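You operate a simulated robot arm through the tools that you are given. There is no shell and no other tool. Be economical: measure what you need, move in short steps, check, and stop when the job is done.

You are at the controls of a simulated robot arm. One attempt, no reset.

## Task
Clamp the herbs board in the drying rack's yellow bay and sand off its rough patch.
Fine: clip bar down before you sand; the sanding block goes back; the other board stays as it is.
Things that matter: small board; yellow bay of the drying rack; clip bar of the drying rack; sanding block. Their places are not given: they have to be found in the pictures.

It is judged by the outcome, as a careful person would: the job done as asked, and still so three seconds after it is handed in. It fails if anything else is knocked over, pushed out of place, dropped, spilled or broken.

## Robot
A 6-joint arm with a two-finger parallel gripper, fixed in place. Base frame: the origin is at the foot of the arm, x ahead of it, y to its left, z up; the work surface is at about z = 940. Readings come in mm, rad, newtons and seconds.
With the tool pointing down near the work surface it reaches from about 220 to 620 mm from the base axis. Its first joint turns from -1.152 to 1.152 rad. Payload 2.7 kg.
The tool frame sits at the grasp point between the pads (the TCP): z along the fingers, y along the line on which they close. The tips reach 23 mm beyond it. Largest opening 94 mm; finger width 38, thickness 10; the body of the gripper, 54 by 96 mm, starts 39 mm behind the TCP.
Orientation is that of the tool frame in the base frame, as a unit quaternion [x, y, z, w]. With the fingers straight down and closing along the base's y, the tool's x points along the base's -x, its y along +y and its z along -z.

## Interface
- The arm moves only by the tool step_arm. Its argument "plan" is one flat list of numbers, 6 for each row, row after row: the shift along the tool's x, y, z in cm, then the turn, a rotation vector about the tool's x, y, z in rad. In form: [tx, ty, tz, rx, ry, rz, tx, ty, tz, rx, ry, rz, ...]. A call has 1 to 8 rows; each row shifts and turns the commanded pose from where the row before left it, along the tool's axes as they then stand. "fingers" is the gripper command, from -1 (fully open) to 1 (shut), values between in proportion, set as the call begins (left out, the last holds). Each row takes 0.2 s and may step no farther than 50 mm and 0.15 rad from the row before; otherwise, or with a gripper value out of range, the whole call is refused. A pose out of reach is approached as far as the arm can. The call stops where the force on the tool passes 40 N (or 10 N more than at its start, if that is more) or the arm is blocked; 0.2 s more then pass. Each finger travels about 45 mm/s and halts on what it meets, pressing with about 25 N; the grip force reading is that of the motor and also rises with nothing between the fingers. The clock runs only during rows and for 0.2 s after the last one: add rows that do not move to give the fingers time. It gives the time, the measured TCP pose, the force on the tool (base axes), the opening and the grip force at its end, in the units of the frame above (readings bear some noise).
- Cameras (640 x 400 px; columns grow to the right, rows downward): "scene" is fixed at [74.7, -430.2, 1402.6]; the picture's right is [0.79, -0.61, 0.00], its down [-0.36, -0.47, -0.81] and it looks along [0.50, 0.64, -0.59] (base axes); focal length 285 px, centre (320, 200). "wrist" rides on the gripper at [-39, 0, -44] in the tool frame; the picture's right is [0.00, -1.00, 0.00], its down [0.97, 0.00, -0.24] and it looks along [0.24, 0.00, 0.97] (tool axes); focal length 218 px, centre (320, 200).
- get_image(camera): a new picture of that camera. It takes no simulated time.
- point_at(camera, pixels): for up to 12 pixels [column, row] of the newest picture of that camera ("zoom" is the newest enlarged one), the place [x, y, z] in the base frame of the surface seen there, good to about 2 mm. It takes no simulated time.
- enlarge(camera, box): a new picture of the part [left, top, right, bottom] of that camera's present view, enlarged. It takes no simulated time.
- finish_job(): hands the job in; it is judged then, once.

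Keep the steps short. Do not move on a guess: measure, check each grasp and each placing, and mend mistakes. In all there are 80 turns and 46 pictures (those below and enlarged ones count). Leave the gripper open and the arm clear of the work at the hand-in unless told otherwise, and finish with a single line.

The tools are called after "Emit:" as name(argument=value, ...) on one line, values as JSON. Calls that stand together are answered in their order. step_arm: Moves the arm, as the interface text tells. Its arguments: {"type":"object","properties":{"plan":{"type":"array"},"fingers":{"type":"number"}},"required":["plan"]} The other tools are called the same way: get_image (camera) takes a picture; point_at (camera, pixels) gives the place of the surface under pixels of a picture; enlarge (camera, box) takes an enlarged picture of a part of a camera's view; finish_job () hands the job in.

At the start:

```text
t: 0.0
ee_pos: [333.7, -132.6, 1247.0]
ee_rot: [0.001, 1.0, 0.001, 0.0]
wrist_force: [-0.8, 0.0, 0.0]
width: 94.0
grip_force: 0.1
```

scene: 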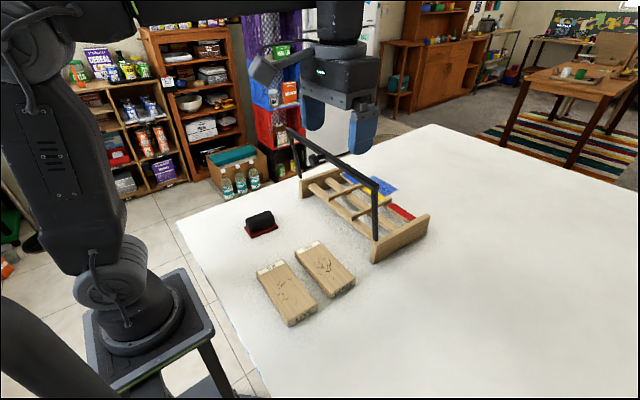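
wrist: 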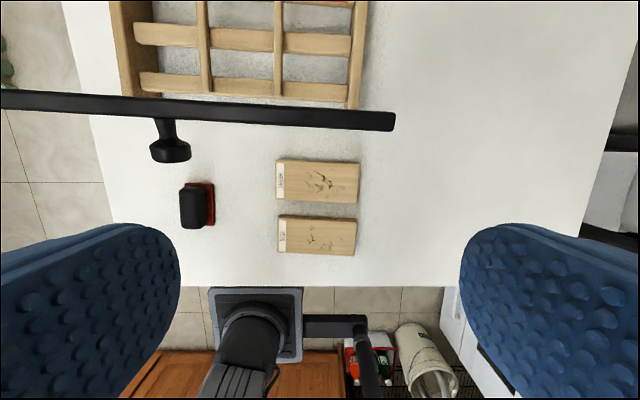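

I see two boards, a sanding block on a red pad, and a rack with a raised bar. I will enlarge the boards and the rack to tell them apart.

Emit:
enlarge(camera="scene", box=[230, 200, 380, 330])

Emit:
enlarge(camera="scene", box=[270, 120, 440, 270])

Emit:
enlarge(camera="wrist", box=[260, 140, 380, 270])

```text
3.08 times, centred on (305, 265) of scene
```

zoom: 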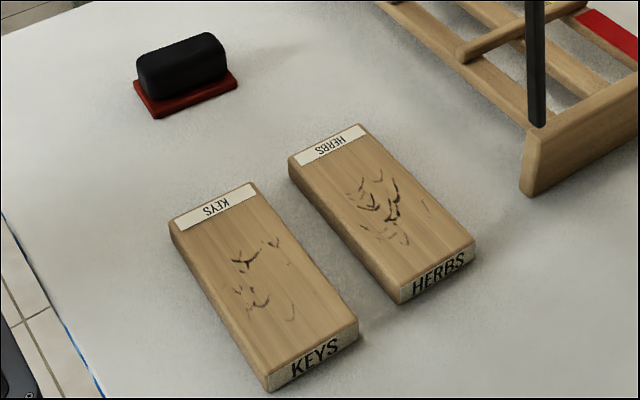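

```text
2.67 times, centred on (355, 195) of scene
```

zoom: 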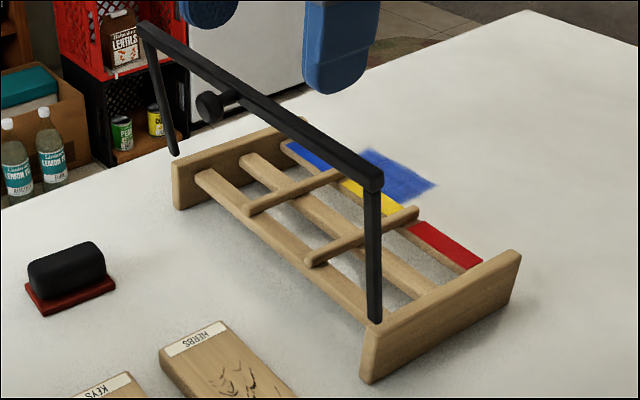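

```text
3.08 times, centred on (320, 205) of wrist
```

zoom: 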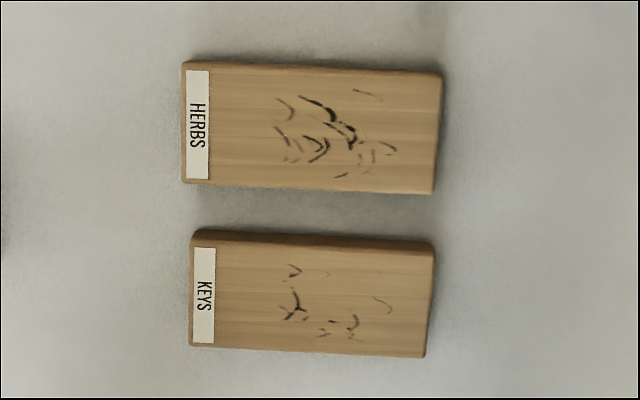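

Herbs is the board nearer the rack, and the yellow bay is the middle one. Next I measure board, rack, bar and block points.

Emit:
get_image(camera="scene")

Emit:
point_at(camera="scene", pixels=[[299, 250], [317, 241], [354, 278], [329, 295], [259, 267], [281, 261], [290, 322], [326, 270], [345, 300], [334, 310], [250, 232], [276, 231]])

Emit:
point_at(camera="scene", pixels=[[260, 215], [260, 227], [248, 222], [273, 212], [288, 129], [330, 157], [367, 186], [325, 146], [370, 239], [315, 160], [427, 217], [371, 258]])

Emit:
point_at(camera="scene", pixels=[[330, 201], [346, 193], [365, 180], [360, 171], [375, 188], [403, 213], [345, 180], [362, 211], [377, 179], [338, 203], [356, 197], [326, 188]])

Emit:
point_at(camera="wrist", pixels=[[20, 98], [385, 121], [170, 128], [170, 152], [205, 60], [279, 60], [205, 10], [279, 10], [355, 60], [130, 60], [190, 205], [212, 205]])

```text
40 pictures are left
```

scene: 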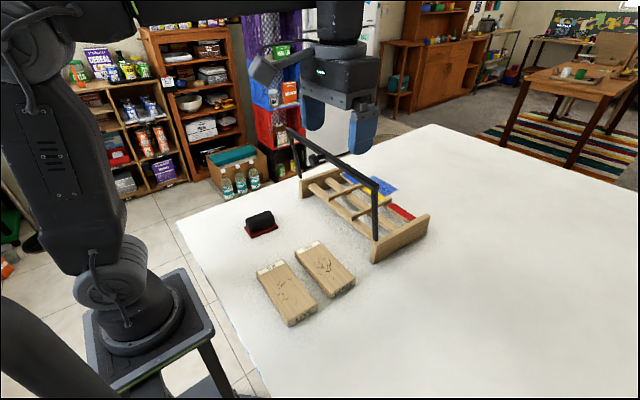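

```text
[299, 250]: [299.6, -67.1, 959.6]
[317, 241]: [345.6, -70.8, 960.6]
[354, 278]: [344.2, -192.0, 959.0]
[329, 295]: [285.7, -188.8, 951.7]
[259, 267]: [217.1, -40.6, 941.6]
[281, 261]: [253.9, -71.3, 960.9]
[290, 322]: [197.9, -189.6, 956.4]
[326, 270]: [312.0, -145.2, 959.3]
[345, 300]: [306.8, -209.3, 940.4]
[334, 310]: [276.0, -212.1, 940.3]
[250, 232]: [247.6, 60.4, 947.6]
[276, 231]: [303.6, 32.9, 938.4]
```

```text
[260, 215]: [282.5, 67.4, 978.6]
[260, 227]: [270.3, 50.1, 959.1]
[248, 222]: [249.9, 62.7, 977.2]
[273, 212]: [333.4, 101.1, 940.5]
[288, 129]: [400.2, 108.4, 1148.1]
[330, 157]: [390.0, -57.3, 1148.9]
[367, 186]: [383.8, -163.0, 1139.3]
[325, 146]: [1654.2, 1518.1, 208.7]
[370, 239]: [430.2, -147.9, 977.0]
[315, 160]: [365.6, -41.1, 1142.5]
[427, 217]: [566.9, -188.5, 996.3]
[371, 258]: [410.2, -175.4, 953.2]
```

```text
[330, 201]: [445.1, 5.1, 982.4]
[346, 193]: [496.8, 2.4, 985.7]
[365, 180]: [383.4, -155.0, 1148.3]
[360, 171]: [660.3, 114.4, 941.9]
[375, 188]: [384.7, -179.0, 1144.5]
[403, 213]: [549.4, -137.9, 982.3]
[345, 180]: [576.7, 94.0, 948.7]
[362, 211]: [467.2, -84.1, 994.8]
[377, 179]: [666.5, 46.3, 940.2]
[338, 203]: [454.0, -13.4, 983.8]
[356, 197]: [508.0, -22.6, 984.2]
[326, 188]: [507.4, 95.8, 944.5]
```

```text
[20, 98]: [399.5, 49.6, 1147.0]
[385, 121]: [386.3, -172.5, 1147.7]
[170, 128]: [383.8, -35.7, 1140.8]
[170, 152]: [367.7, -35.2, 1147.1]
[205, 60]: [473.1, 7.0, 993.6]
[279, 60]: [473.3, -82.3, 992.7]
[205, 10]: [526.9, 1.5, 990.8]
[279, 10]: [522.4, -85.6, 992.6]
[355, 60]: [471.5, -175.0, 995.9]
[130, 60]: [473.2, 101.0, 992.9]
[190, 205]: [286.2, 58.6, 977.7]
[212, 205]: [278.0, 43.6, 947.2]
```

Next I look closely at the bar's hinge and the rack slats.

Emit:
enlarge(camera="scene", box=[290, 140, 435, 265])

Emit:
enlarge(camera="wrist", box=[90, 0, 410, 200])

```text
3.20 times, centred on (362, 202) of scene
```

zoom: 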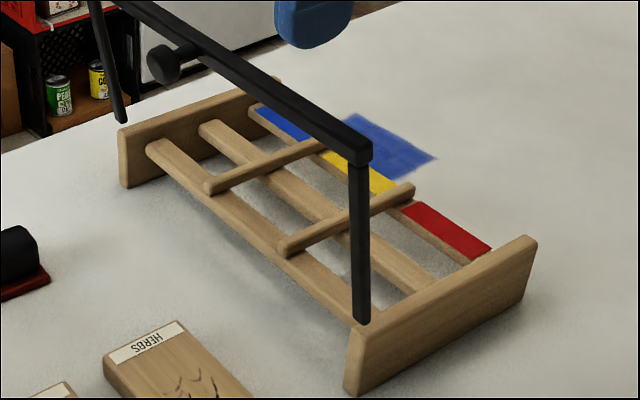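

```text
2.00 times, centred on (250, 100) of wrist
```

zoom: 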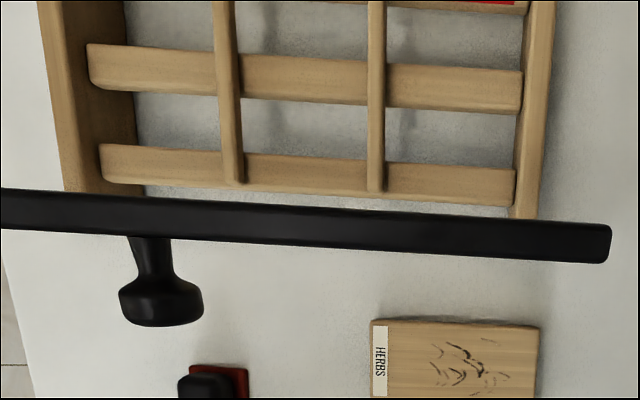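

Now I measure slat heights, arm bottom and divider edges.

Emit:
point_at(camera="scene", pixels=[[375, 239], [376, 225], [376, 210], [375, 195], [376, 182], [332, 210], [356, 226], [299, 176], [295, 160], [345, 207], [385, 198], [312, 178]])

Emit:
point_at(camera="zoom", pixels=[[229, 120], [376, 120], [236, 175], [375, 180], [300, 160], [300, 75], [222, 20], [376, 20], [305, 175], [305, 97], [160, 303], [152, 245]])

```text
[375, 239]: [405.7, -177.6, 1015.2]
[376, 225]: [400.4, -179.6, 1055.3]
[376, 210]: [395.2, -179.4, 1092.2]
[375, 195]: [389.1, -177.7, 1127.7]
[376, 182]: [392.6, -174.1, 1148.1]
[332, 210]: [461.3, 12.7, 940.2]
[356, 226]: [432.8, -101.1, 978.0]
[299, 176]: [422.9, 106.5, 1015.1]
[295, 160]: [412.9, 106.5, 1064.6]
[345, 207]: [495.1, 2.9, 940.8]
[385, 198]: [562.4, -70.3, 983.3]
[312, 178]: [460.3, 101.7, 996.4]
```

```text
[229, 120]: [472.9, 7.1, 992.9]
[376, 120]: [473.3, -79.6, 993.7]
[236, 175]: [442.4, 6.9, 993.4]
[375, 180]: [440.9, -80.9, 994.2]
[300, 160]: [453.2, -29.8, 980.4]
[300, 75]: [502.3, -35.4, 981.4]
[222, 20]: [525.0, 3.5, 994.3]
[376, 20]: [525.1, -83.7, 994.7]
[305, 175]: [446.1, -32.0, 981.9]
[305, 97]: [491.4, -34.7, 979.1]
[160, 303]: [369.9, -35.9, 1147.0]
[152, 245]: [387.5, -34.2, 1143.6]
```

Slat tops are at z≈981, divider tops ≈994, the board top ≈960 and 20 thick. The bar hinges at about z 1010 near x 407–423. The label end should go towards +x, leaving the patch clear of the bar. First, high up, I shift to x=317 and turn the tool -90° about its z.

Emit:
step_arm(plan=[1.7, 0, 0, 0, 0, -0.1428, 0, 0, 0, 0, 0, -0.1428, 0, 0, 0, 0, 0, -0.1428, 0, 0, 0, 0, 0, -0.1428, 0, 0, 0, 0, 0, -0.1428, 0, 0, 0, 0, 0, -0.1428, 0, 0, 0, 0, 0, -0.1428, 0, 0, 0, 0, 0, -0.1428], fingers=-0.5)

Emit:
step_arm(plan=[0, 0, 0, 0, 0, -0.1428, 0, 0, 0, 0, 0, -0.1428, 0, 0, 0, 0, 0, -0.1428, 0, 0, 0, 0, 0, 0])

Emit:
get_image(camera="wrist")

Emit:
get_image(camera="scene")

```text
t: 1.8
ee_pos: [315.4, -132.8, 1247.8]
ee_rot: [-0.541, 0.841, 0.0, 0.0]
wrist_force: [0.0, 0.5, -0.3]
width: 70.1
grip_force: 0.1
```

```text
t: 2.8
ee_pos: [315.9, -132.8, 1246.5]
ee_rot: [0.707, -0.707, 0.0, 0.0]
wrist_force: [-0.6, 0.3, 0.1]
width: 70.4
grip_force: 0.1
```

```text
37 pictures are left
```

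wrist: 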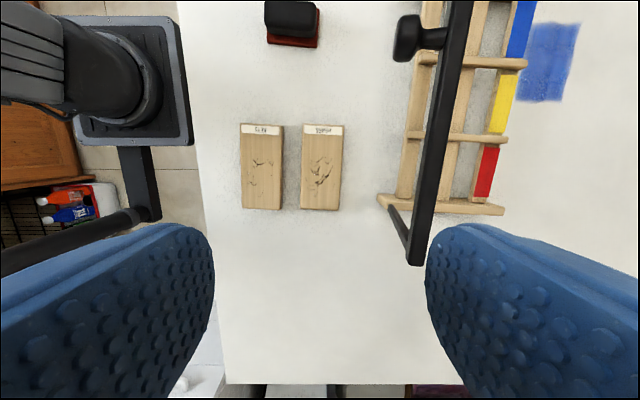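

```text
36 pictures are left
```

scene: 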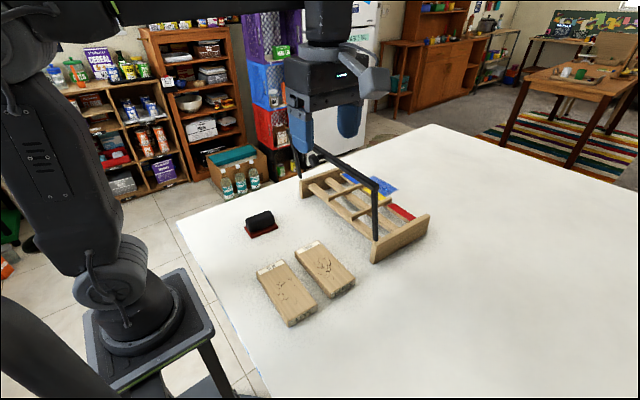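

The tool is turned. Herbs is the right board here. I measure its edges and the block's from this view.

Emit:
enlarge(camera="wrist", box=[230, 110, 358, 220])

Emit:
point_at(camera="wrist", pixels=[[306, 135], [340, 135], [304, 200], [338, 202], [322, 168], [311, 165], [332, 165], [268, 15], [312, 15], [293, 35], [293, 44], [281, 165]])

```text
3.64 times, centred on (294, 165) of wrist
```

zoom: 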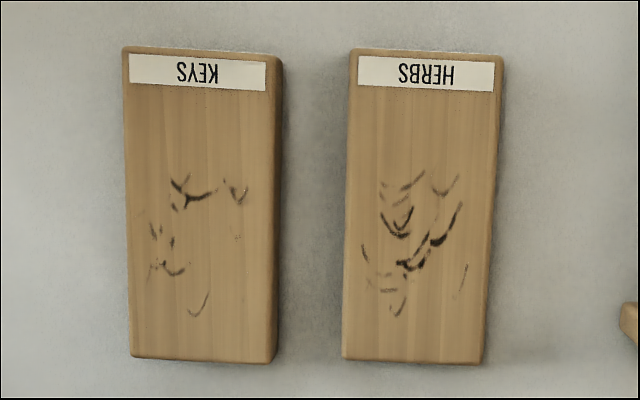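

```text
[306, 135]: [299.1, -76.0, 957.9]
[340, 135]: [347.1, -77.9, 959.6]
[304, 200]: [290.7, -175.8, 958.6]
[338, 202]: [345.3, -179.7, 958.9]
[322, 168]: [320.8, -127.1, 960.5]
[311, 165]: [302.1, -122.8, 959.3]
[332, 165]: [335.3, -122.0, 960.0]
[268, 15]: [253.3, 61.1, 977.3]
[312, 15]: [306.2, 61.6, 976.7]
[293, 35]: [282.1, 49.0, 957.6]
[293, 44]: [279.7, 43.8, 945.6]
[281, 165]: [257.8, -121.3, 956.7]
```

Emit:
point_at(camera="zoom", pixels=[[351, 100], [499, 100], [347, 220], [491, 220], [344, 340], [483, 340], [420, 55], [415, 356], [270, 220], [380, 185], [380, 300], [460, 250]])

```text
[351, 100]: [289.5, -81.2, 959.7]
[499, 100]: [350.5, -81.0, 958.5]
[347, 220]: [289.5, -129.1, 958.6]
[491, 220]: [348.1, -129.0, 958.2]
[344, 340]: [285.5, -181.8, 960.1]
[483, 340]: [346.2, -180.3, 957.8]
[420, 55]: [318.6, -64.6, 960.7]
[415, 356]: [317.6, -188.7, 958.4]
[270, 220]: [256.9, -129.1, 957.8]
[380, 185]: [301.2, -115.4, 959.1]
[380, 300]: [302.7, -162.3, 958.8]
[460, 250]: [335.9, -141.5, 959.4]
```

Herbs measures about 60×124 with its centre at (318.3, -127), top at 959.5, leaning 0.04 rad clockwise. I align above it and descend to z≈1060.

Emit:
step_arm(plan=[-0.57, -0.2, 0, 0, 0, 0.04, 0, 0, 4, 0, 0, 0, 0, 0, 4, 0, 0, 0, 0, 0, 4, 0, 0, 0, 0, 0, 4, 0, 0, 0, 0, 0, 2.6, 0, 0, 0, 0, 0, 0, 0, 0, 0], fingers=-0.64)

Emit:
get_image(camera="scene")

Emit:
get_image(camera="wrist")

```text
t: 4.4
ee_pos: [317.6, -127.9, 1061.3]
ee_rot: [-0.693, 0.721, 0.0, 0.0]
wrist_force: [-0.3, 0.2, 1.0]
width: 77.1
grip_force: 0.1
```

```text
34 pictures are left
```

scene: 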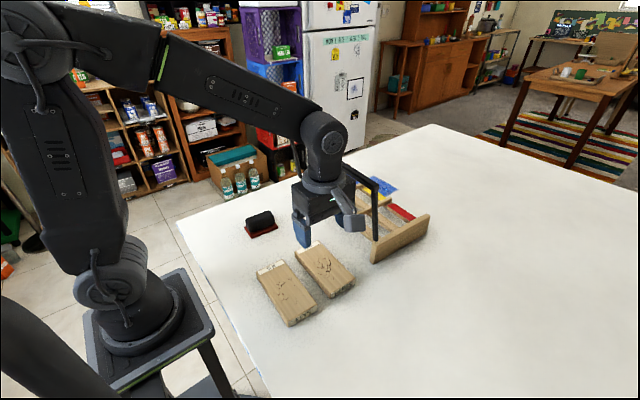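

```text
33 pictures are left
```

wrist: 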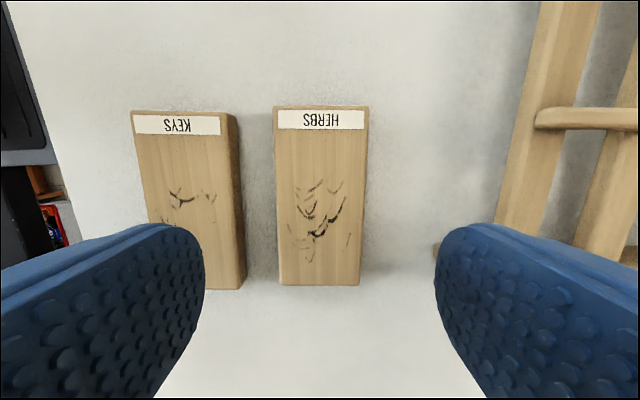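

Aligned and clear of the bar. I go down to z≈976.5 so the tips overlap the top ~6 mm of the board.

Emit:
step_arm(plan=[0, 0, 3, 0, 0, 0, 0, 0, 3, 0, 0, 0, 0, 0, 2, 0, 0, 0, 0, 0, 0.4, 0, 0, 0, 0, 0, 0, 0, 0, 0])

Emit:
enlarge(camera="scene", box=[240, 120, 440, 310])

```text
t: 5.6
ee_pos: [317.8, -127.0, 976.7]
ee_rot: [-0.693, 0.721, 0.0, -0.001]
wrist_force: [-0.1, 0.5, -0.8]
width: 77.0
grip_force: 0.1
```

```text
2.11 times, centred on (340, 215) of scene
```

zoom: 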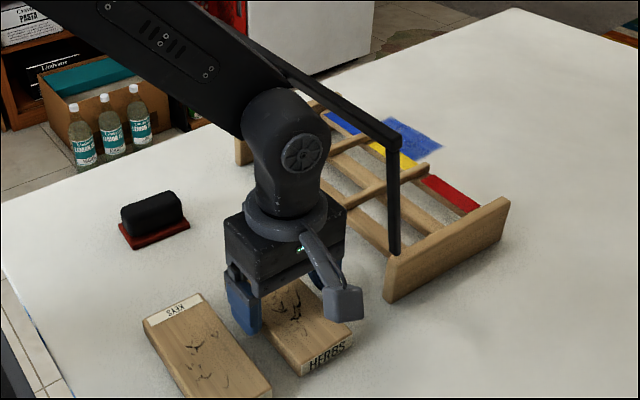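

A bracket hangs off the gripper on its tool +x side; I measure it so it clears the bar later, and close the fingers on the board.

Emit:
point_at(camera="zoom", pixels=[[342, 275], [342, 300], [360, 300], [325, 300], [342, 318], [315, 255], [303, 235], [285, 220]])

Emit:
step_arm(plan=[0, 0, 0, 0, 0, 0, 0, 0, 0, 0, 0, 0, 0, 0, 0, 0, 0, 0], fingers=1)

```text
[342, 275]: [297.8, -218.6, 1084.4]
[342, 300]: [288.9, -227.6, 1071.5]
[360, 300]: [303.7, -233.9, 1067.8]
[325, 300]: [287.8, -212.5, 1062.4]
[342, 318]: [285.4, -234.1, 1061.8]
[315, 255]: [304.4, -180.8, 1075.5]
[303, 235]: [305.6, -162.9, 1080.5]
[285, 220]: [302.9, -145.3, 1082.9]
```

```text
t: 6.4
ee_pos: [317.7, -126.0, 977.3]
ee_rot: [-0.693, 0.721, 0.0, 0.001]
wrist_force: [1.1, -0.5, -0.2]
width: 61.2
grip_force: 25.1
```

Gripped: width 61.2, force 25. Before planning the route over the bar I measure the wrist ball and forearm.

Emit:
point_at(camera="zoom", pixels=[[300, 152], [285, 95], [250, 130], [320, 165], [200, 100], [150, 60], [285, 195], [230, 50]])

```text
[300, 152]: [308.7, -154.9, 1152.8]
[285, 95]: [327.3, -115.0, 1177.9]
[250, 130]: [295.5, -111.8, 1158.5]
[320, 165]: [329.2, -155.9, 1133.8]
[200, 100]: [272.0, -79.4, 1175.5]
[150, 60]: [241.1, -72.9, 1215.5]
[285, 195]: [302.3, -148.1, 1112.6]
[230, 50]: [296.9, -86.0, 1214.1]
```

The bracket reaches 110 mm along tool +x and would pass very near the raised bar if I hold the board at its middle. I regrip 30 mm towards the label end: open, slide along tool -x, close.

Emit:
step_arm(plan=[0, 0, 0, 0, 0, 0, 0, 0, 0, 0, 0, 0, 0, 0, 0, 0, 0, 0, -1.5, 0, 0, 0, 0, 0, -1.5, 0, 0, 0, 0, 0, 0, 0, 0, 0, 0, 0], fingers=-0.64)

Emit:
step_arm(plan=[0, 0, 0, 0, 0, 0, 0, 0, 0, 0, 0, 0, 0, 0, 0, 0, 0, 0], fingers=1)

Emit:
step_arm(plan=[0, 0, -1, 0, 0, 0, 0, 0, -3, 0, 0, 0, 0, 0, 0, 0, 0, 0])

Emit:
get_image(camera="wrist")

```text
t: 7.8
ee_pos: [317.8, -97.5, 977.8]
ee_rot: [-0.693, 0.721, 0.0, -0.001]
wrist_force: [0.5, -0.4, -0.2]
width: 77.1
grip_force: 0.0
```

```text
t: 8.6
ee_pos: [318.7, -98.1, 976.8]
ee_rot: [-0.693, 0.721, 0.0, 0.0]
wrist_force: [-0.4, 0.1, -0.9]
width: 61.3
grip_force: 24.9
```

```text
t: 9.4
ee_pos: [318.9, -97.3, 1017.3]
ee_rot: [-0.692, 0.722, 0.0, 0.001]
wrist_force: [0.1, 0.0, -0.6]
width: 0.0
grip_force: 25.4
```

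```text
31 pictures are left
```

wrist: 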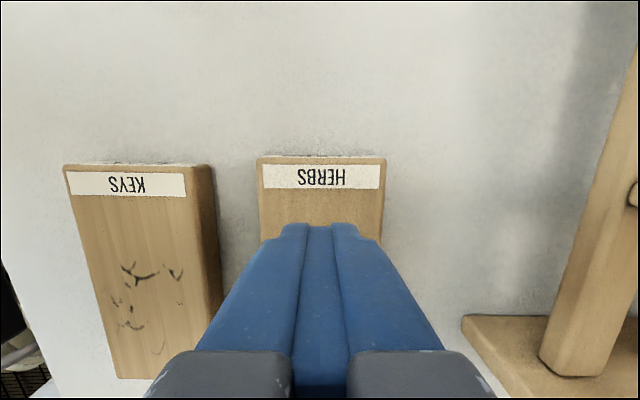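

The shallow grip slipped; the board stayed flat. I reopen and go down to about 11 mm overlap (TCP z≈971.5).

Emit:
step_arm(plan=[0, 0, 0, 0, 0, 0, 0, 0, 0, 0, 0, 0, 0, 0, 0, 0, 0, 0, 0, 0, 0, 0, 0, 0, 0, 0, 0, 0, 0, 0, 0, 0, 3, 0, 0, 0, 0, 0, 1.55, 0, 0, 0, 0, 0, 0, 0, 0, 0], fingers=-0.64)

Emit:
step_arm(plan=[0, 0, 0, 0, 0, 0, 0, 0, 0, 0, 0, 0, 0, 0, 0, 0, 0, 0], fingers=1)

Emit:
step_arm(plan=[0, 0, -0.3, 0, 0, 0, 0, 0, -0.5, 0, 0, 0, 0, 0, -1, 0, 0, 0, 0, 0, -1, 0, 0, 0, 0, 0, 0, 0, 0, 0])

Emit:
get_image(camera="wrist")

```text
t: 11.2
ee_pos: [318.2, -97.6, 970.1]
ee_rot: [-0.693, 0.721, -0.001, -0.001]
wrist_force: [0.6, 0.0, -0.2]
width: 77.1
grip_force: 0.0
```

```text
t: 12.0
ee_pos: [317.9, -98.5, 972.0]
ee_rot: [-0.693, 0.721, 0.0, 0.001]
wrist_force: [0.1, 0.1, 0.1]
width: 61.2
grip_force: 25.0
```

```text
t: 13.2
ee_pos: [319.0, -97.0, 998.5]
ee_rot: [-0.693, 0.721, 0.0, 0.0]
wrist_force: [-1.1, 0.4, -1.2]
width: 61.2
grip_force: 25.0
```

```text
30 pictures are left
```

wrist: 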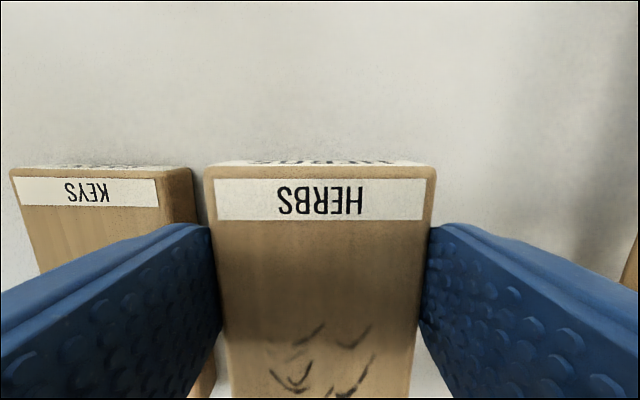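

Held at 61.2 and lifted. I check from the scene whether it hangs level.

Emit:
enlarge(camera="scene", box=[240, 170, 400, 320])

Emit:
point_at(camera="zoom", pixels=[[410, 290], [420, 310], [395, 320], [380, 270], [440, 300]])

Emit:
point_at(camera="wrist", pixels=[[235, 172], [410, 172], [235, 240], [410, 240], [245, 380], [395, 380], [320, 300]])

```text
2.67 times, centred on (320, 245) of scene
```

zoom: 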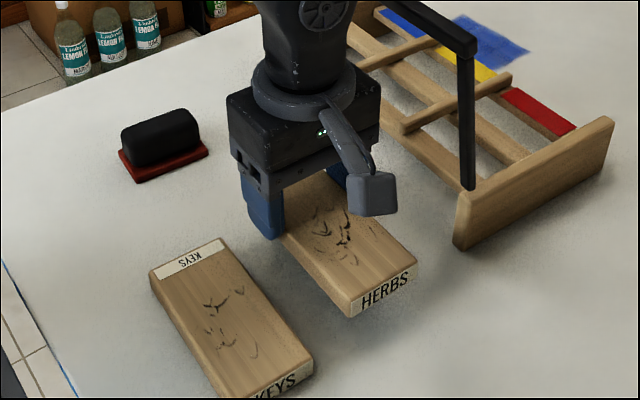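

```text
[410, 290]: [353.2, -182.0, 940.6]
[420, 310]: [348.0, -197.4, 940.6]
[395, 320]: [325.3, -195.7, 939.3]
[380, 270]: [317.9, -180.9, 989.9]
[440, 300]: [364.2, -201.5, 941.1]
```

```text
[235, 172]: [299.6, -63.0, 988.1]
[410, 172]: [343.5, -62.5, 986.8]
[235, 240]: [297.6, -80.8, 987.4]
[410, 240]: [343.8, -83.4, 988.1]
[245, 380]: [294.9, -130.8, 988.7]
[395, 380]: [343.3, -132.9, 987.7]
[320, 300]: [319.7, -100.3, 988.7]
```

Level, with about 12.5 mm overlap. To land lower between the dividers I set it down and regrip with ~9.5 mm overlap.

Emit:
step_arm(plan=[0, 0, 1, 0, 0, 0, 0, 0, 1, 0, 0, 0, 0, 0, 0.75, 0, 0, 0, 0, 0, 0, 0, 0, 0])

Emit:
step_arm(plan=[0, 0, 0, 0, 0, 0, 0, 0, 0, 0, 0, 0, 0, 0, -0.3, 0, 0, 0, 0, 0, 0, 0, 0, 0], fingers=-0.5)

Emit:
step_arm(plan=[0, 0, 0, 0, 0, 0, 0, 0, 0, 0, 0, 0, 0, 0, 0, 0, 0, 0], fingers=1)

Emit:
step_arm(plan=[0, 0, -0.3, 0, 0, 0, 0, 0, -0.5, 0, 0, 0, 0, 0, -1, 0, 0, 0, 0, 0, -1, 0, 0, 0, 0, 0, 0, 0, 0, 0])

Emit:
get_image(camera="wrist")

Emit:
point_at(camera="wrist", pixels=[[235, 172], [410, 172], [235, 240], [410, 240], [245, 380], [395, 380], [320, 300]])

```text
t: 14.2
ee_pos: [318.7, -97.0, 972.2]
ee_rot: [-0.693, 0.721, 0.0, -0.001]
wrist_force: [-0.3, 0.2, -0.4]
width: 61.5
grip_force: 25.0
```

```text
t: 15.2
ee_pos: [319.6, -97.6, 974.5]
ee_rot: [-0.693, 0.721, -0.001, 0.0]
wrist_force: [0.6, 0.1, 0.3]
width: 70.4
grip_force: 0.1
```

```text
t: 16.0
ee_pos: [317.5, -96.6, 976.5]
ee_rot: [-0.693, 0.721, 0.0, 0.0]
wrist_force: [-0.8, 0.0, 0.5]
width: 61.1
grip_force: 25.0
```

```text
t: 17.2
ee_pos: [319.5, -98.6, 1003.7]
ee_rot: [-0.693, 0.721, 0.0, 0.0]
wrist_force: [0.5, 0.7, -1.1]
width: 61.3
grip_force: 25.2
```

```text
28 pictures are left
```

wrist: 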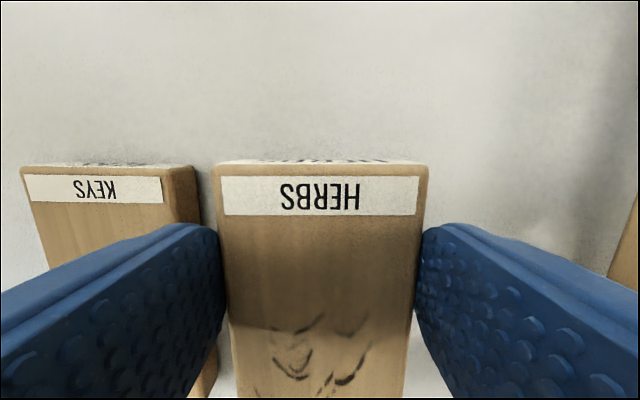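

```text
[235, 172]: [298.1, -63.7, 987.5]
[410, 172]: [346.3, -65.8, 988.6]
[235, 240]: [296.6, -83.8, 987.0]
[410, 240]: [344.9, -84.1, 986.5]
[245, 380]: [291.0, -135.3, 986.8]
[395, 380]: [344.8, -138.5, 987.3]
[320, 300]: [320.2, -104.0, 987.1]
```

Held with ~7.5 mm overlap, level, and its centre 30 mm behind the tool. I rise straight away from the bar, gently.

Emit:
step_arm(plan=[1, 0.4, -2, 0, 0, 0, 1, 0.4, -3, 0, 0, 0, 0, 0, -3, 0, 0, 0, 0, 0, -3, 0, 0, 0, 0, 0, -3, 0, 0, 0, 0, 0, -3, 0, 0, 0, 0, 0, -3, 0, 0, 0, 0, 0, -3, 0, 0, 0])

Emit:
step_arm(plan=[0, 0, -1.5, 0, 0, 0.14, 0, 0, 0, 0, 0, 0.1436, 0, 0, 0, 0, 0, 0.1436, 0, 0, 0, 0, 0, 0.1436, 0, 0, 0, 0, 0, 0.1436, 0, 0, 0, 0, 0, 0.1436, 0, 0, 0, 0, 0, 0.1436, 0, 0, 0, 0, 0, 0.1436])

Emit:
step_arm(plan=[0, 0, 0, 0, 0, 0.1436, 0, 0, 0, 0, 0, 0.1436, 0, 0, 0, 0, 0, 0.1436, 0, 0, 0, 0, 0, 0])

```text
t: 19.0
ee_pos: [310.2, -117.1, 1231.5]
ee_rot: [-0.693, 0.721, 0.0, 0.0]
wrist_force: [0.3, -0.6, -0.5]
width: 61.4
grip_force: 25.4
```

```text
t: 20.8
ee_pos: [310.6, -118.7, 1248.3]
ee_rot: [-0.191, 0.982, 0.001, 0.0]
wrist_force: [0.1, -0.3, -1.4]
width: 61.3
grip_force: 24.9
```

```text
t: 21.8
ee_pos: [310.9, -117.5, 1249.3]
ee_rot: [0.023, 1.0, 0.0, 0.0]
wrist_force: [0.1, 0.0, -0.3]
width: 61.3
grip_force: 24.6
```

Rotated to the rack's angle. I move over the bay to (531, -39.6), keeping z≈1248.

Emit:
step_arm(plan=[-3.1, 1.264, 0, 0, 0, 0, -3.1, 1.264, 0, 0, 0, 0, -3.1, 1.264, 0, 0, 0, 0, -3.1, 1.264, 0, 0, 0, 0, -3.1, 1.264, 0, 0, 0, 0, -3.1, 1.264, 0, 0, 0, 0, -3.09, 1.264, 0, 0, 0, 0, 0, 0, 0, 0, 0, 0])

Emit:
get_image(camera="wrist")

Emit:
get_image(camera="scene")

```text
t: 23.6
ee_pos: [526.2, -38.8, 1242.9]
ee_rot: [0.024, 1.0, 0.0, 0.001]
wrist_force: [-0.9, -0.3, -0.7]
width: 61.2
grip_force: 24.8
out of reach, approached as far as the arm can: row 7
```

```text
27 pictures are left
```

wrist: 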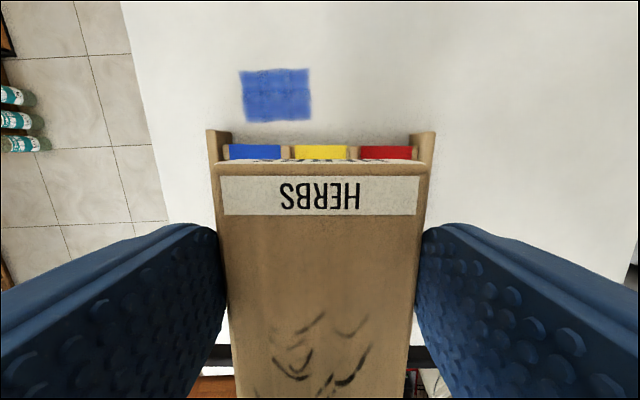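

```text
26 pictures are left
```

scene: 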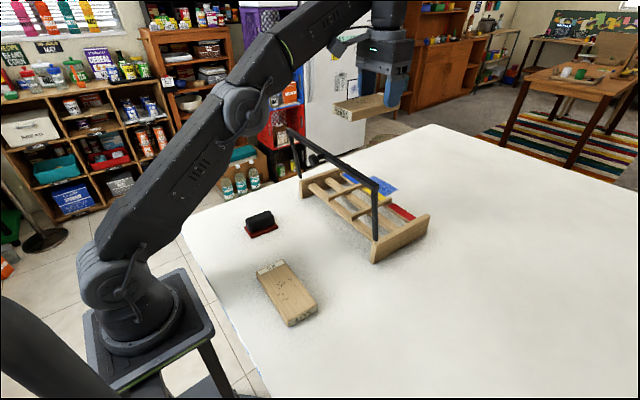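

Over the bay but at reach limit up here. I descend 6 cm and re-measure against the rack.

Emit:
step_arm(plan=[0, 0, 3, 0, 0, 0, 0, 0, 3, 0, 0, 0, 0, 0, 0, 0, 0, 0])

Emit:
get_image(camera="wrist")

Emit:
point_at(camera="wrist", pixels=[[245, 172], [395, 172], [245, 300], [395, 300], [292, 152], [350, 152], [322, 152], [285, 150], [357, 150], [320, 145]])

```text
t: 24.4
ee_pos: [525.5, -39.7, 1184.0]
ee_rot: [0.022, 1.0, 0.0, 0.0]
wrist_force: [0.0, 0.4, -1.3]
width: 61.1
grip_force: 25.4
```

```text
25 pictures are left
```

wrist: 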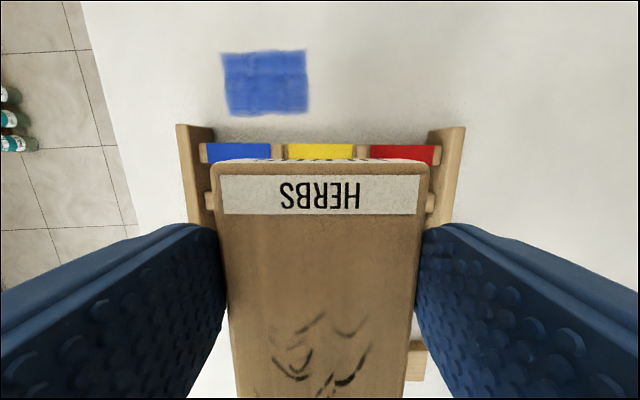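

```text
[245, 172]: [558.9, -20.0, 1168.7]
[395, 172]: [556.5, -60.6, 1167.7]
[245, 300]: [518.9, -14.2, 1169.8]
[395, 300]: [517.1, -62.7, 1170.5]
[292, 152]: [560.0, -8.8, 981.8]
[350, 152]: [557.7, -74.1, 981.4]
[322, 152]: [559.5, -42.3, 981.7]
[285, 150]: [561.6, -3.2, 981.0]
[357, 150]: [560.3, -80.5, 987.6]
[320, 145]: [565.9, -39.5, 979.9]
```

Centred on the bay (line y≈-39.5). I shift 8 mm further +x and descend to about z 1064 (board still 35 mm above the dividers), then check bar and forearm clearance.

Emit:
step_arm(plan=[0, 0, 3, 0, 0, 0, -0.8, 0, 3, 0, 0, 0, 0, 0, 3, 0, 0, 0, 0, 0, 3, 0, 0, 0, 0, 0, 0, 0, 0, 0])

Emit:
enlarge(camera="scene", box=[240, 70, 450, 270])

Emit:
get_image(camera="wrist")

```text
t: 25.6
ee_pos: [534.5, -39.0, 1064.8]
ee_rot: [0.022, 1.0, 0.0, -0.001]
wrist_force: [-0.3, -0.1, -0.6]
width: 61.4
grip_force: 24.7
```

```text
2.00 times, centred on (345, 170) of scene
```

zoom: 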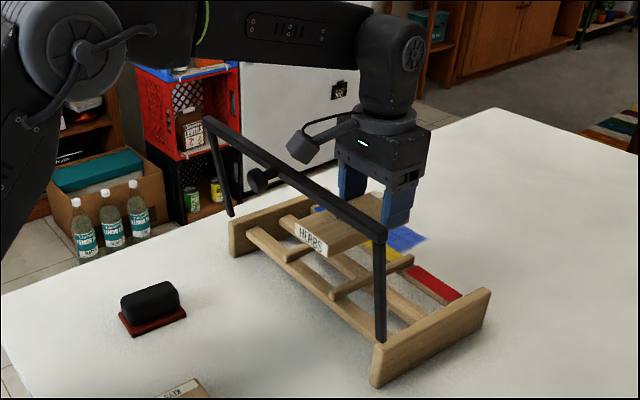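

```text
23 pictures are left
```

wrist: 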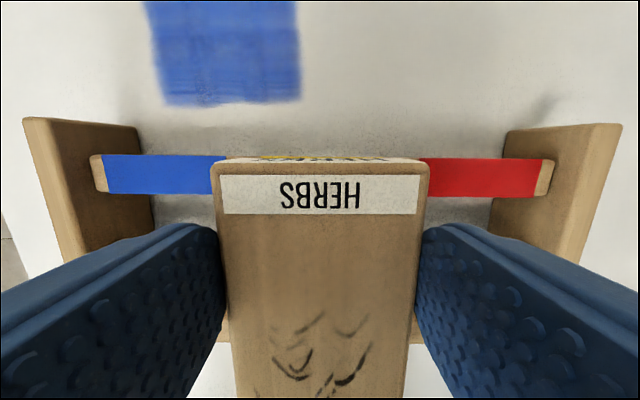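

Looks centred; I check bracket-to-bar distance.

Emit:
point_at(camera="zoom", pixels=[[300, 150], [292, 145], [312, 160], [300, 178], [270, 165], [263, 180], [300, 243], [340, 225], [398, 262], [281, 220]])

```text
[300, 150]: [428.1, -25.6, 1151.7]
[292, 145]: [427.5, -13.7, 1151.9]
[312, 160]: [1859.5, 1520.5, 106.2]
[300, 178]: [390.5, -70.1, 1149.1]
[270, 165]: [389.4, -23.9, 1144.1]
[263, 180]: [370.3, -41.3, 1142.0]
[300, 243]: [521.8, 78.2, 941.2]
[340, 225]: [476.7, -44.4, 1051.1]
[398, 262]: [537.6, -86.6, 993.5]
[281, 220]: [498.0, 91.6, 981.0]
```

Bracket at x≥427, bar at ≤398: clear. I descend to z≈1019.5, the last bits slowly.

Emit:
step_arm(plan=[0, 0, 2, 0, 0, 0, 0, 0, 1.5, 0, 0, 0, 0, 0, 0.6, 0, 0, 0, 0, 0, 0.4, 0, 0, 0, 0, 0, 0, 0, 0, 0])

Emit:
enlarge(camera="scene", box=[290, 140, 440, 260])

```text
t: 26.8
ee_pos: [534.1, -38.2, 1019.5]
ee_rot: [0.023, 1.0, 0.001, 0.0]
wrist_force: [0.5, -0.8, -0.6]
width: 61.4
grip_force: 24.5
```

```text
3.33 times, centred on (365, 200) of scene
```

zoom: 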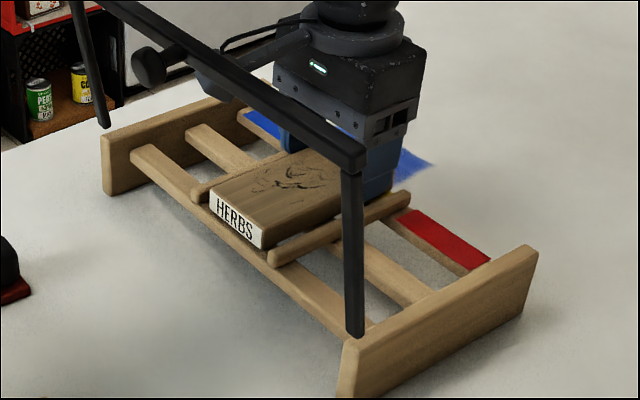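

The board sits between the dividers, no contact yet. I lower 2 mm more.

Emit:
step_arm(plan=[0, 0, 0.1, 0, 0, 0, 0, 0, 0.1, 0, 0, 0, 0, 0, 0, 0, 0, 0])

```text
t: 27.6
ee_pos: [533.4, -38.3, 1016.2]
ee_rot: [0.023, 1.0, -0.001, 0.001]
wrist_force: [0.6, 0.8, 0.5]
width: 61.3
grip_force: 24.8
```

I release gently: fingers to ~70 mm, then rise a little and look.

Emit:
step_arm(plan=[0, 0, 0, 0, 0, 0, 0, 0, 0, 0, 0, 0, 0, 0, -0.5, 0, 0, 0, 0, 0, -2, 0, 0, 0, 0, 0, -3, 0, 0, 0, 0, 0, 0, 0, 0, 0], fingers=-0.5)

Emit:
get_image(camera="wrist")

Emit:
point_at(camera="wrist", pixels=[[260, 185], [380, 185], [260, 240], [380, 240], [270, 300], [375, 300], [320, 370]])

```text
t: 29.0
ee_pos: [535.3, -37.9, 1072.5]
ee_rot: [0.023, 1.0, 0.0, 0.0]
wrist_force: [0.2, -0.9, -0.7]
width: 70.5
grip_force: 0.1
```

```text
21 pictures are left
```

wrist: 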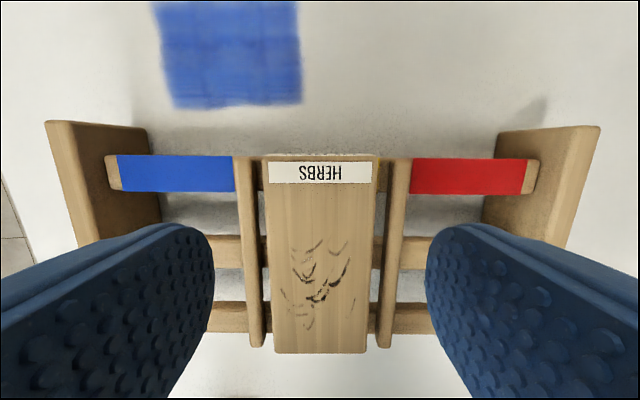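

```text
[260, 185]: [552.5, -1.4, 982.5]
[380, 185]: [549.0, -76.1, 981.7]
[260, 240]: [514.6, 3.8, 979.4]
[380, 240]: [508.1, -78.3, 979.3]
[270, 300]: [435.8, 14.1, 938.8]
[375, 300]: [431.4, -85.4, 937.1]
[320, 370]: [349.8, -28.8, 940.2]
```

The board lies centred in the yellow bay. I measure its top and ends.

Emit:
point_at(camera="wrist", pixels=[[320, 164], [318, 351], [275, 190], [365, 190], [280, 340], [360, 340], [320, 260], [285, 290], [355, 310], [310, 330], [320, 240]])

```text
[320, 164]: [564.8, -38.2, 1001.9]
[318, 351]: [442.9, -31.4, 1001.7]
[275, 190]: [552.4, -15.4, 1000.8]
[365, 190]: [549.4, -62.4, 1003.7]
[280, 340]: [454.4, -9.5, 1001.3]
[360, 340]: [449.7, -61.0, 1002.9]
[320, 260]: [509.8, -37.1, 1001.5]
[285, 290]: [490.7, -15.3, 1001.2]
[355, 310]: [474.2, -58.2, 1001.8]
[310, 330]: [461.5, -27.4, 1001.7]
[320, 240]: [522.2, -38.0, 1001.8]
```

Board at x 442–566, top 1002, flat, patch at x≈462–520. Next the clip bar: I'll hold its knob (≈(370,-35.5,1140)) between the fingers and carry it along its arc, hinge about (415, z 1008). First up 13 cm, then back over the knob.

Emit:
step_arm(plan=[0.4, 0, -3.5, 0, 0, 0, 0.4, 0, -3.5, 0, 0, 0, 0, 0, -3, 0, 0, 0, 0, 0, -3, 0, 0, 0, 4, 0, -0.5, 0, 0, 0, 4, 0, 0, 0, 0, 0, 4, -0.25, 0, 0, 0, 0, 4, -0.25, 0, 0, 0, 0], fingers=-0.3)

Emit:
enlarge(camera="scene", box=[250, 80, 450, 240])

Emit:
get_image(camera="wrist")

```text
t: 30.8
ee_pos: [365.7, -35.7, 1208.0]
ee_rot: [0.023, 1.0, 0.0, 0.001]
wrist_force: [0.0, 0.1, 0.0]
width: 61.2
grip_force: 0.0
```

```text
2.50 times, centred on (350, 160) of scene
```

zoom: 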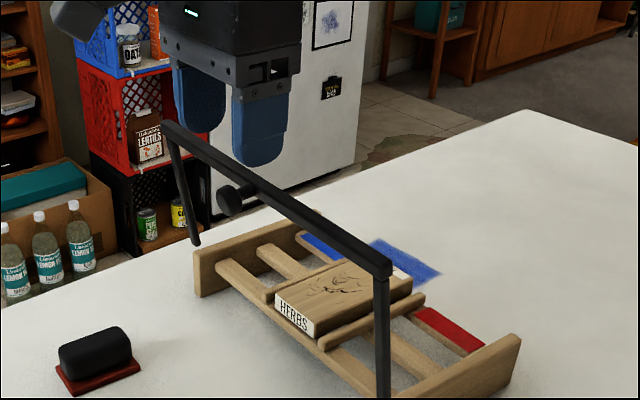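

```text
19 pictures are left
```

wrist: 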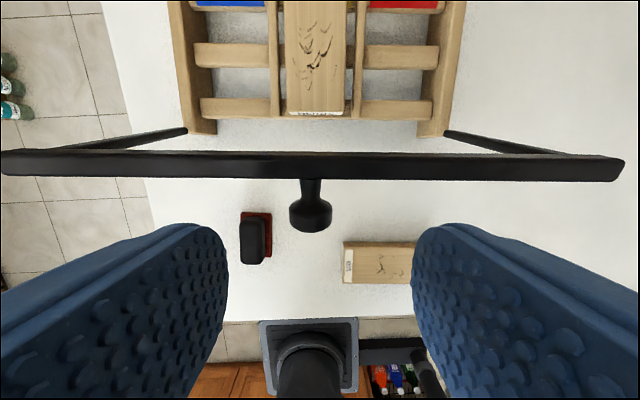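

I measure the knob, bar and arm bottoms from here.

Emit:
point_at(camera="wrist", pixels=[[311, 190], [311, 210], [311, 224], [293, 210], [328, 210], [311, 165], [311, 155], [311, 177], [180, 132], [452, 134], [165, 135], [470, 138]])

Emit:
point_at(camera="zoom", pixels=[[228, 200], [228, 190], [220, 200], [228, 212], [250, 192], [195, 240], [190, 225], [381, 390], [268, 190], [275, 200]])

```text
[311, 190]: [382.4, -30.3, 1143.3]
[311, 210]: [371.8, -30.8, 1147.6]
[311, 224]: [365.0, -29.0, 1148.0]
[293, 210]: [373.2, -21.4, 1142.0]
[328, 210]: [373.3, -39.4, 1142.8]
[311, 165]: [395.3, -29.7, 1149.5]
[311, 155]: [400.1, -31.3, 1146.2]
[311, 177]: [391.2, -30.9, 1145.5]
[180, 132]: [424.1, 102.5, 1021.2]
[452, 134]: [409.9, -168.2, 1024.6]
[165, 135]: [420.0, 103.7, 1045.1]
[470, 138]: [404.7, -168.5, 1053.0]
```

```text
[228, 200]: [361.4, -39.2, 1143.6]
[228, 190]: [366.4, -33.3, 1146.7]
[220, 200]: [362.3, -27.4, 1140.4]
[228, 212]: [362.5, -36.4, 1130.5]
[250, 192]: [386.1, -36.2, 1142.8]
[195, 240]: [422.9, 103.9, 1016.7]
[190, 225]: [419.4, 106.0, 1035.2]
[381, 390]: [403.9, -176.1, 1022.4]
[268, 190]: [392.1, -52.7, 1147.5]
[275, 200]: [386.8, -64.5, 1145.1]
```

Knob head: x 362–377, y≈-32, centre z≈1137; hinge refines to about (419.5, 1008). I lower to TCP (364, -32.5, 1150) and close on the knob.

Emit:
step_arm(plan=[0.17, 0.32, 2, 0, 0, 0, 0, 0, 2, 0, 0, 0, 0, 0, 1.8, 0, 0, 0, 0, 0, 0, 0, 0, 0])

Emit:
step_arm(plan=[0, 0, 0, 0, 0, 0, 0, 0, 0, 0, 0, 0, 0, 0, 0, 0, 0, 0, 0, 0, 0, 0, 0, 0], fingers=1)

Emit:
enlarge(camera="scene", box=[250, 80, 450, 240])

```text
t: 31.8
ee_pos: [364.6, -33.4, 1149.3]
ee_rot: [0.023, 1.0, 0.001, 0.0]
wrist_force: [-0.4, -0.4, 0.8]
width: 61.2
grip_force: 0.1
```

```text
t: 32.8
ee_pos: [364.7, -31.5, 1150.7]
ee_rot: [0.023, 1.0, 0.0, -0.001]
wrist_force: [-0.8, 2.9, 0.2]
width: 22.7
grip_force: 25.1
```

```text
2.50 times, centred on (350, 160) of scene
```

zoom: 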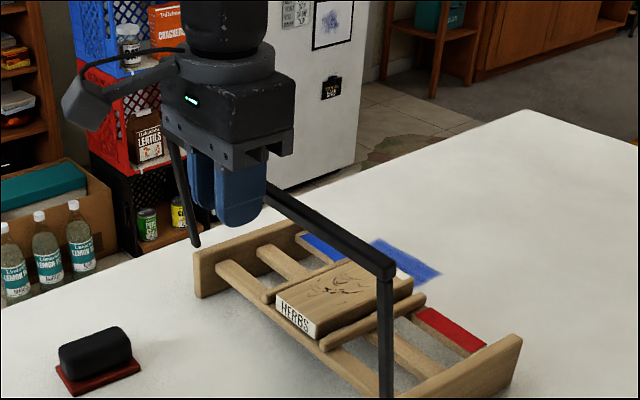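

The knob is held (22.7 mm). I start the arc with three rows and watch the force.

Emit:
step_arm(plan=[-1.84, 0, -0.57, 0, 0, 0, -1.91, 0, -0.3, 0, 0, 0, -1.92, 0, -0.03, 0, 0, 0, 0, 0, 0, 0, 0, 0])

```text
t: 33.8
ee_pos: [420.6, -36.0, 1158.5]
ee_rot: [0.023, 1.0, 0.0, 0.0]
wrist_force: [0.7, 0.6, -5.9]
width: 22.5
grip_force: 24.7
```

Following well, forces low. I continue down the arc.

Emit:
step_arm(plan=[-1.92, 0, 0.23, 0, 0, 0, -1.86, 0, 0.5, 0, 0, 0, -1.77, 0, 0.76, 0, 0, 0, -1.66, 0, 0.99, 0, 0, 0, 0, 0, 0, 0, 0, 0])

Emit:
enlarge(camera="scene", box=[270, 80, 470, 240])

```text
t: 35.0
ee_pos: [493.8, -38.7, 1135.1]
ee_rot: [0.023, 1.0, 0.0, 0.003]
wrist_force: [-6.0, 0.8, 24.3]
width: 23.1
grip_force: 24.5
```

```text
2.50 times, centred on (370, 160) of scene
```

zoom: 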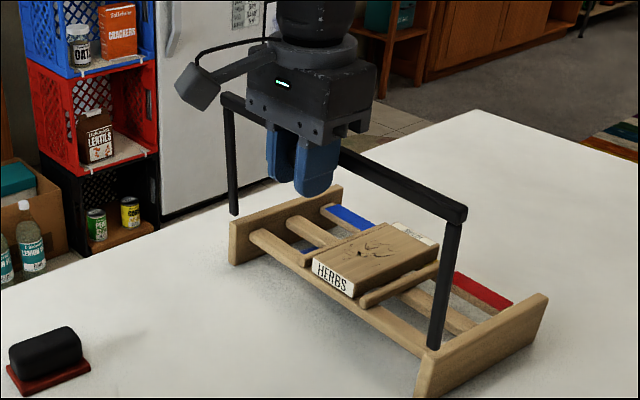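

Upward force 24 N now, so my arc is a bit off (or fingers press on the bar). I measure the bar.

Emit:
point_at(camera="zoom", pixels=[[360, 160], [400, 185], [440, 207], [434, 345], [436, 330], [445, 280], [453, 230], [233, 210], [230, 150], [299, 180], [318, 185], [225, 98]])

```text
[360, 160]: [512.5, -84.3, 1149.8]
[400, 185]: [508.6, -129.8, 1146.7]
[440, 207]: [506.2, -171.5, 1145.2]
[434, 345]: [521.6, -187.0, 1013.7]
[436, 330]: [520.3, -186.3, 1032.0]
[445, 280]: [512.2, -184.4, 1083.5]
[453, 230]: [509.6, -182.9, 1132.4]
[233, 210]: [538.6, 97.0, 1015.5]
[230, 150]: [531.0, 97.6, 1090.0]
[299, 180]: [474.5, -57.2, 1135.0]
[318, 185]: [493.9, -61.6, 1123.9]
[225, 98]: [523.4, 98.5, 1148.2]
```

The bar barely rotated: its arm feet moved from x≈406 to ≈522, so the whole rack slid with it — my fault, and it must go back. I hold still a second to see whether the force relaxes (a damped hinge), and check the rack.

Emit:
step_arm(plan=[0, 0, 0, 0, 0, 0, 0, 0, 0, 0, 0, 0, 0, 0, 0, 0, 0, 0, 0, 0, 0, 0, 0, 0, 0, 0, 0, 0, 0, 0])

Emit:
get_image(camera="scene")

Emit:
point_at(camera="scene", pixels=[[407, 232], [456, 198], [335, 180], [345, 200], [409, 250], [420, 192], [416, 220], [425, 170], [395, 155], [338, 170], [370, 195], [405, 175]])

```text
t: 36.2
ee_pos: [493.0, -38.5, 1134.2]
ee_rot: [0.022, 1.0, 0.0, 0.002]
wrist_force: [-4.9, -1.6, 22.7]
width: 22.8
grip_force: 24.9
```

```text
16 pictures are left
```

scene: 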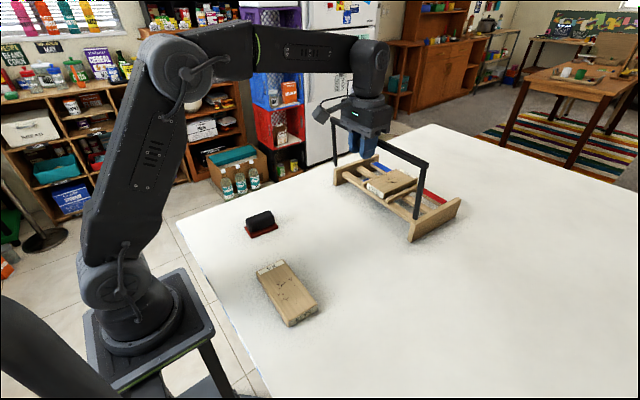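

```text
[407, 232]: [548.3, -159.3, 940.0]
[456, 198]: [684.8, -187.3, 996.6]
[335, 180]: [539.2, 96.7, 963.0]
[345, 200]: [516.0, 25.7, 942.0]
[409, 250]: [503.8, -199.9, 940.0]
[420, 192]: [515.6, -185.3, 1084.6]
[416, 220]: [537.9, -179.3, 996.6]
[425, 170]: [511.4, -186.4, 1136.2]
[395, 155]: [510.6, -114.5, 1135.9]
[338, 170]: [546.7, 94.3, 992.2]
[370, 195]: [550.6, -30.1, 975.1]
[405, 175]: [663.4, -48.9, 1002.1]
```

No relaxing, because I'm just pressing down behind the hinge. Residual force was nearly zero after each push, which suggests a damped hinge moved too fast. First I relieve the force and draw the rack back ~11.7 cm by the knob in small steps.

Emit:
step_arm(plan=[0, 0, -0.8, 0, 0, 0, 1, 0.03, 0, 0, 0, 0, 1, 0.03, 0, 0, 0, 0, 1, 0.03, 0, 0, 0, 0, 1, 0.03, 0, 0, 0, 0, 1, 0.03, 0, 0, 0, 0, 1, 0.03, 0, 0, 0, 0, 0, 0, 0, 0, 0, 0])

Emit:
step_arm(plan=[1, 0.03, 0, 0, 0, 0, 1, 0.03, 0, 0, 0, 0, 1, 0.03, 0, 0, 0, 0, 1, 0.03, 0, 0, 0, 0, 1, 0.03, 0, 0, 0, 0, 0, 0, 0, 0, 0, 0])

Emit:
get_image(camera="scene")

Emit:
point_at(camera="scene", pixels=[[427, 217], [371, 258], [375, 239], [299, 176], [312, 178], [385, 198], [403, 213], [356, 226], [376, 210]])

```text
t: 38.0
ee_pos: [432.4, -34.2, 1141.2]
ee_rot: [0.023, 1.0, 0.0, 0.0]
wrist_force: [-0.4, -0.3, -3.8]
width: 22.6
grip_force: 25.6
```

```text
t: 39.4
ee_pos: [384.7, -28.5, 1141.0]
ee_rot: [0.023, 1.0, 0.0, 0.0]
wrist_force: [2.0, -0.1, -4.7]
width: 22.8
grip_force: 24.8
```

```text
15 pictures are left
```

scene: 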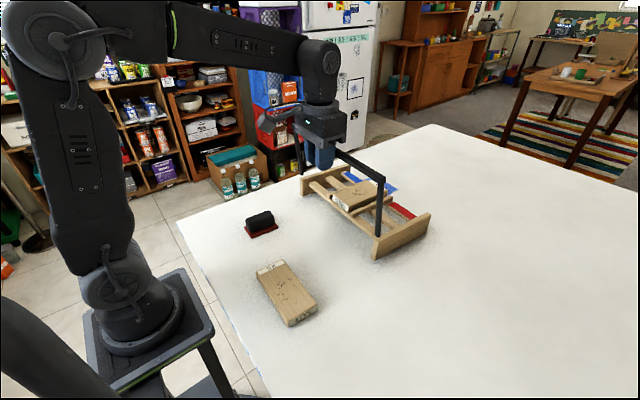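

```text
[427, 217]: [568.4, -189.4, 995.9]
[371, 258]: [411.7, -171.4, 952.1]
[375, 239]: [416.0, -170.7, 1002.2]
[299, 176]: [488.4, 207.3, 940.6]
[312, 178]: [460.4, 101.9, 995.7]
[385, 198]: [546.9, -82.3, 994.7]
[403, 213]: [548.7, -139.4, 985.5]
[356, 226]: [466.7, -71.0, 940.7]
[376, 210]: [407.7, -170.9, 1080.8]
```

The rack looks nearly back. I take the same enlarged box as at the start to compare corners.

Emit:
enlarge(camera="scene", box=[290, 140, 435, 265])

```text
3.20 times, centred on (362, 202) of scene
```

zoom: 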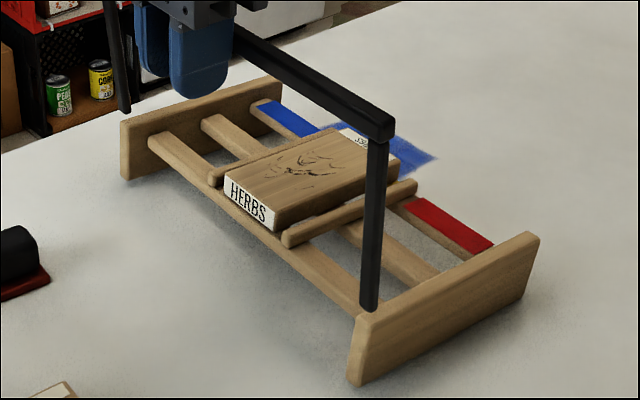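

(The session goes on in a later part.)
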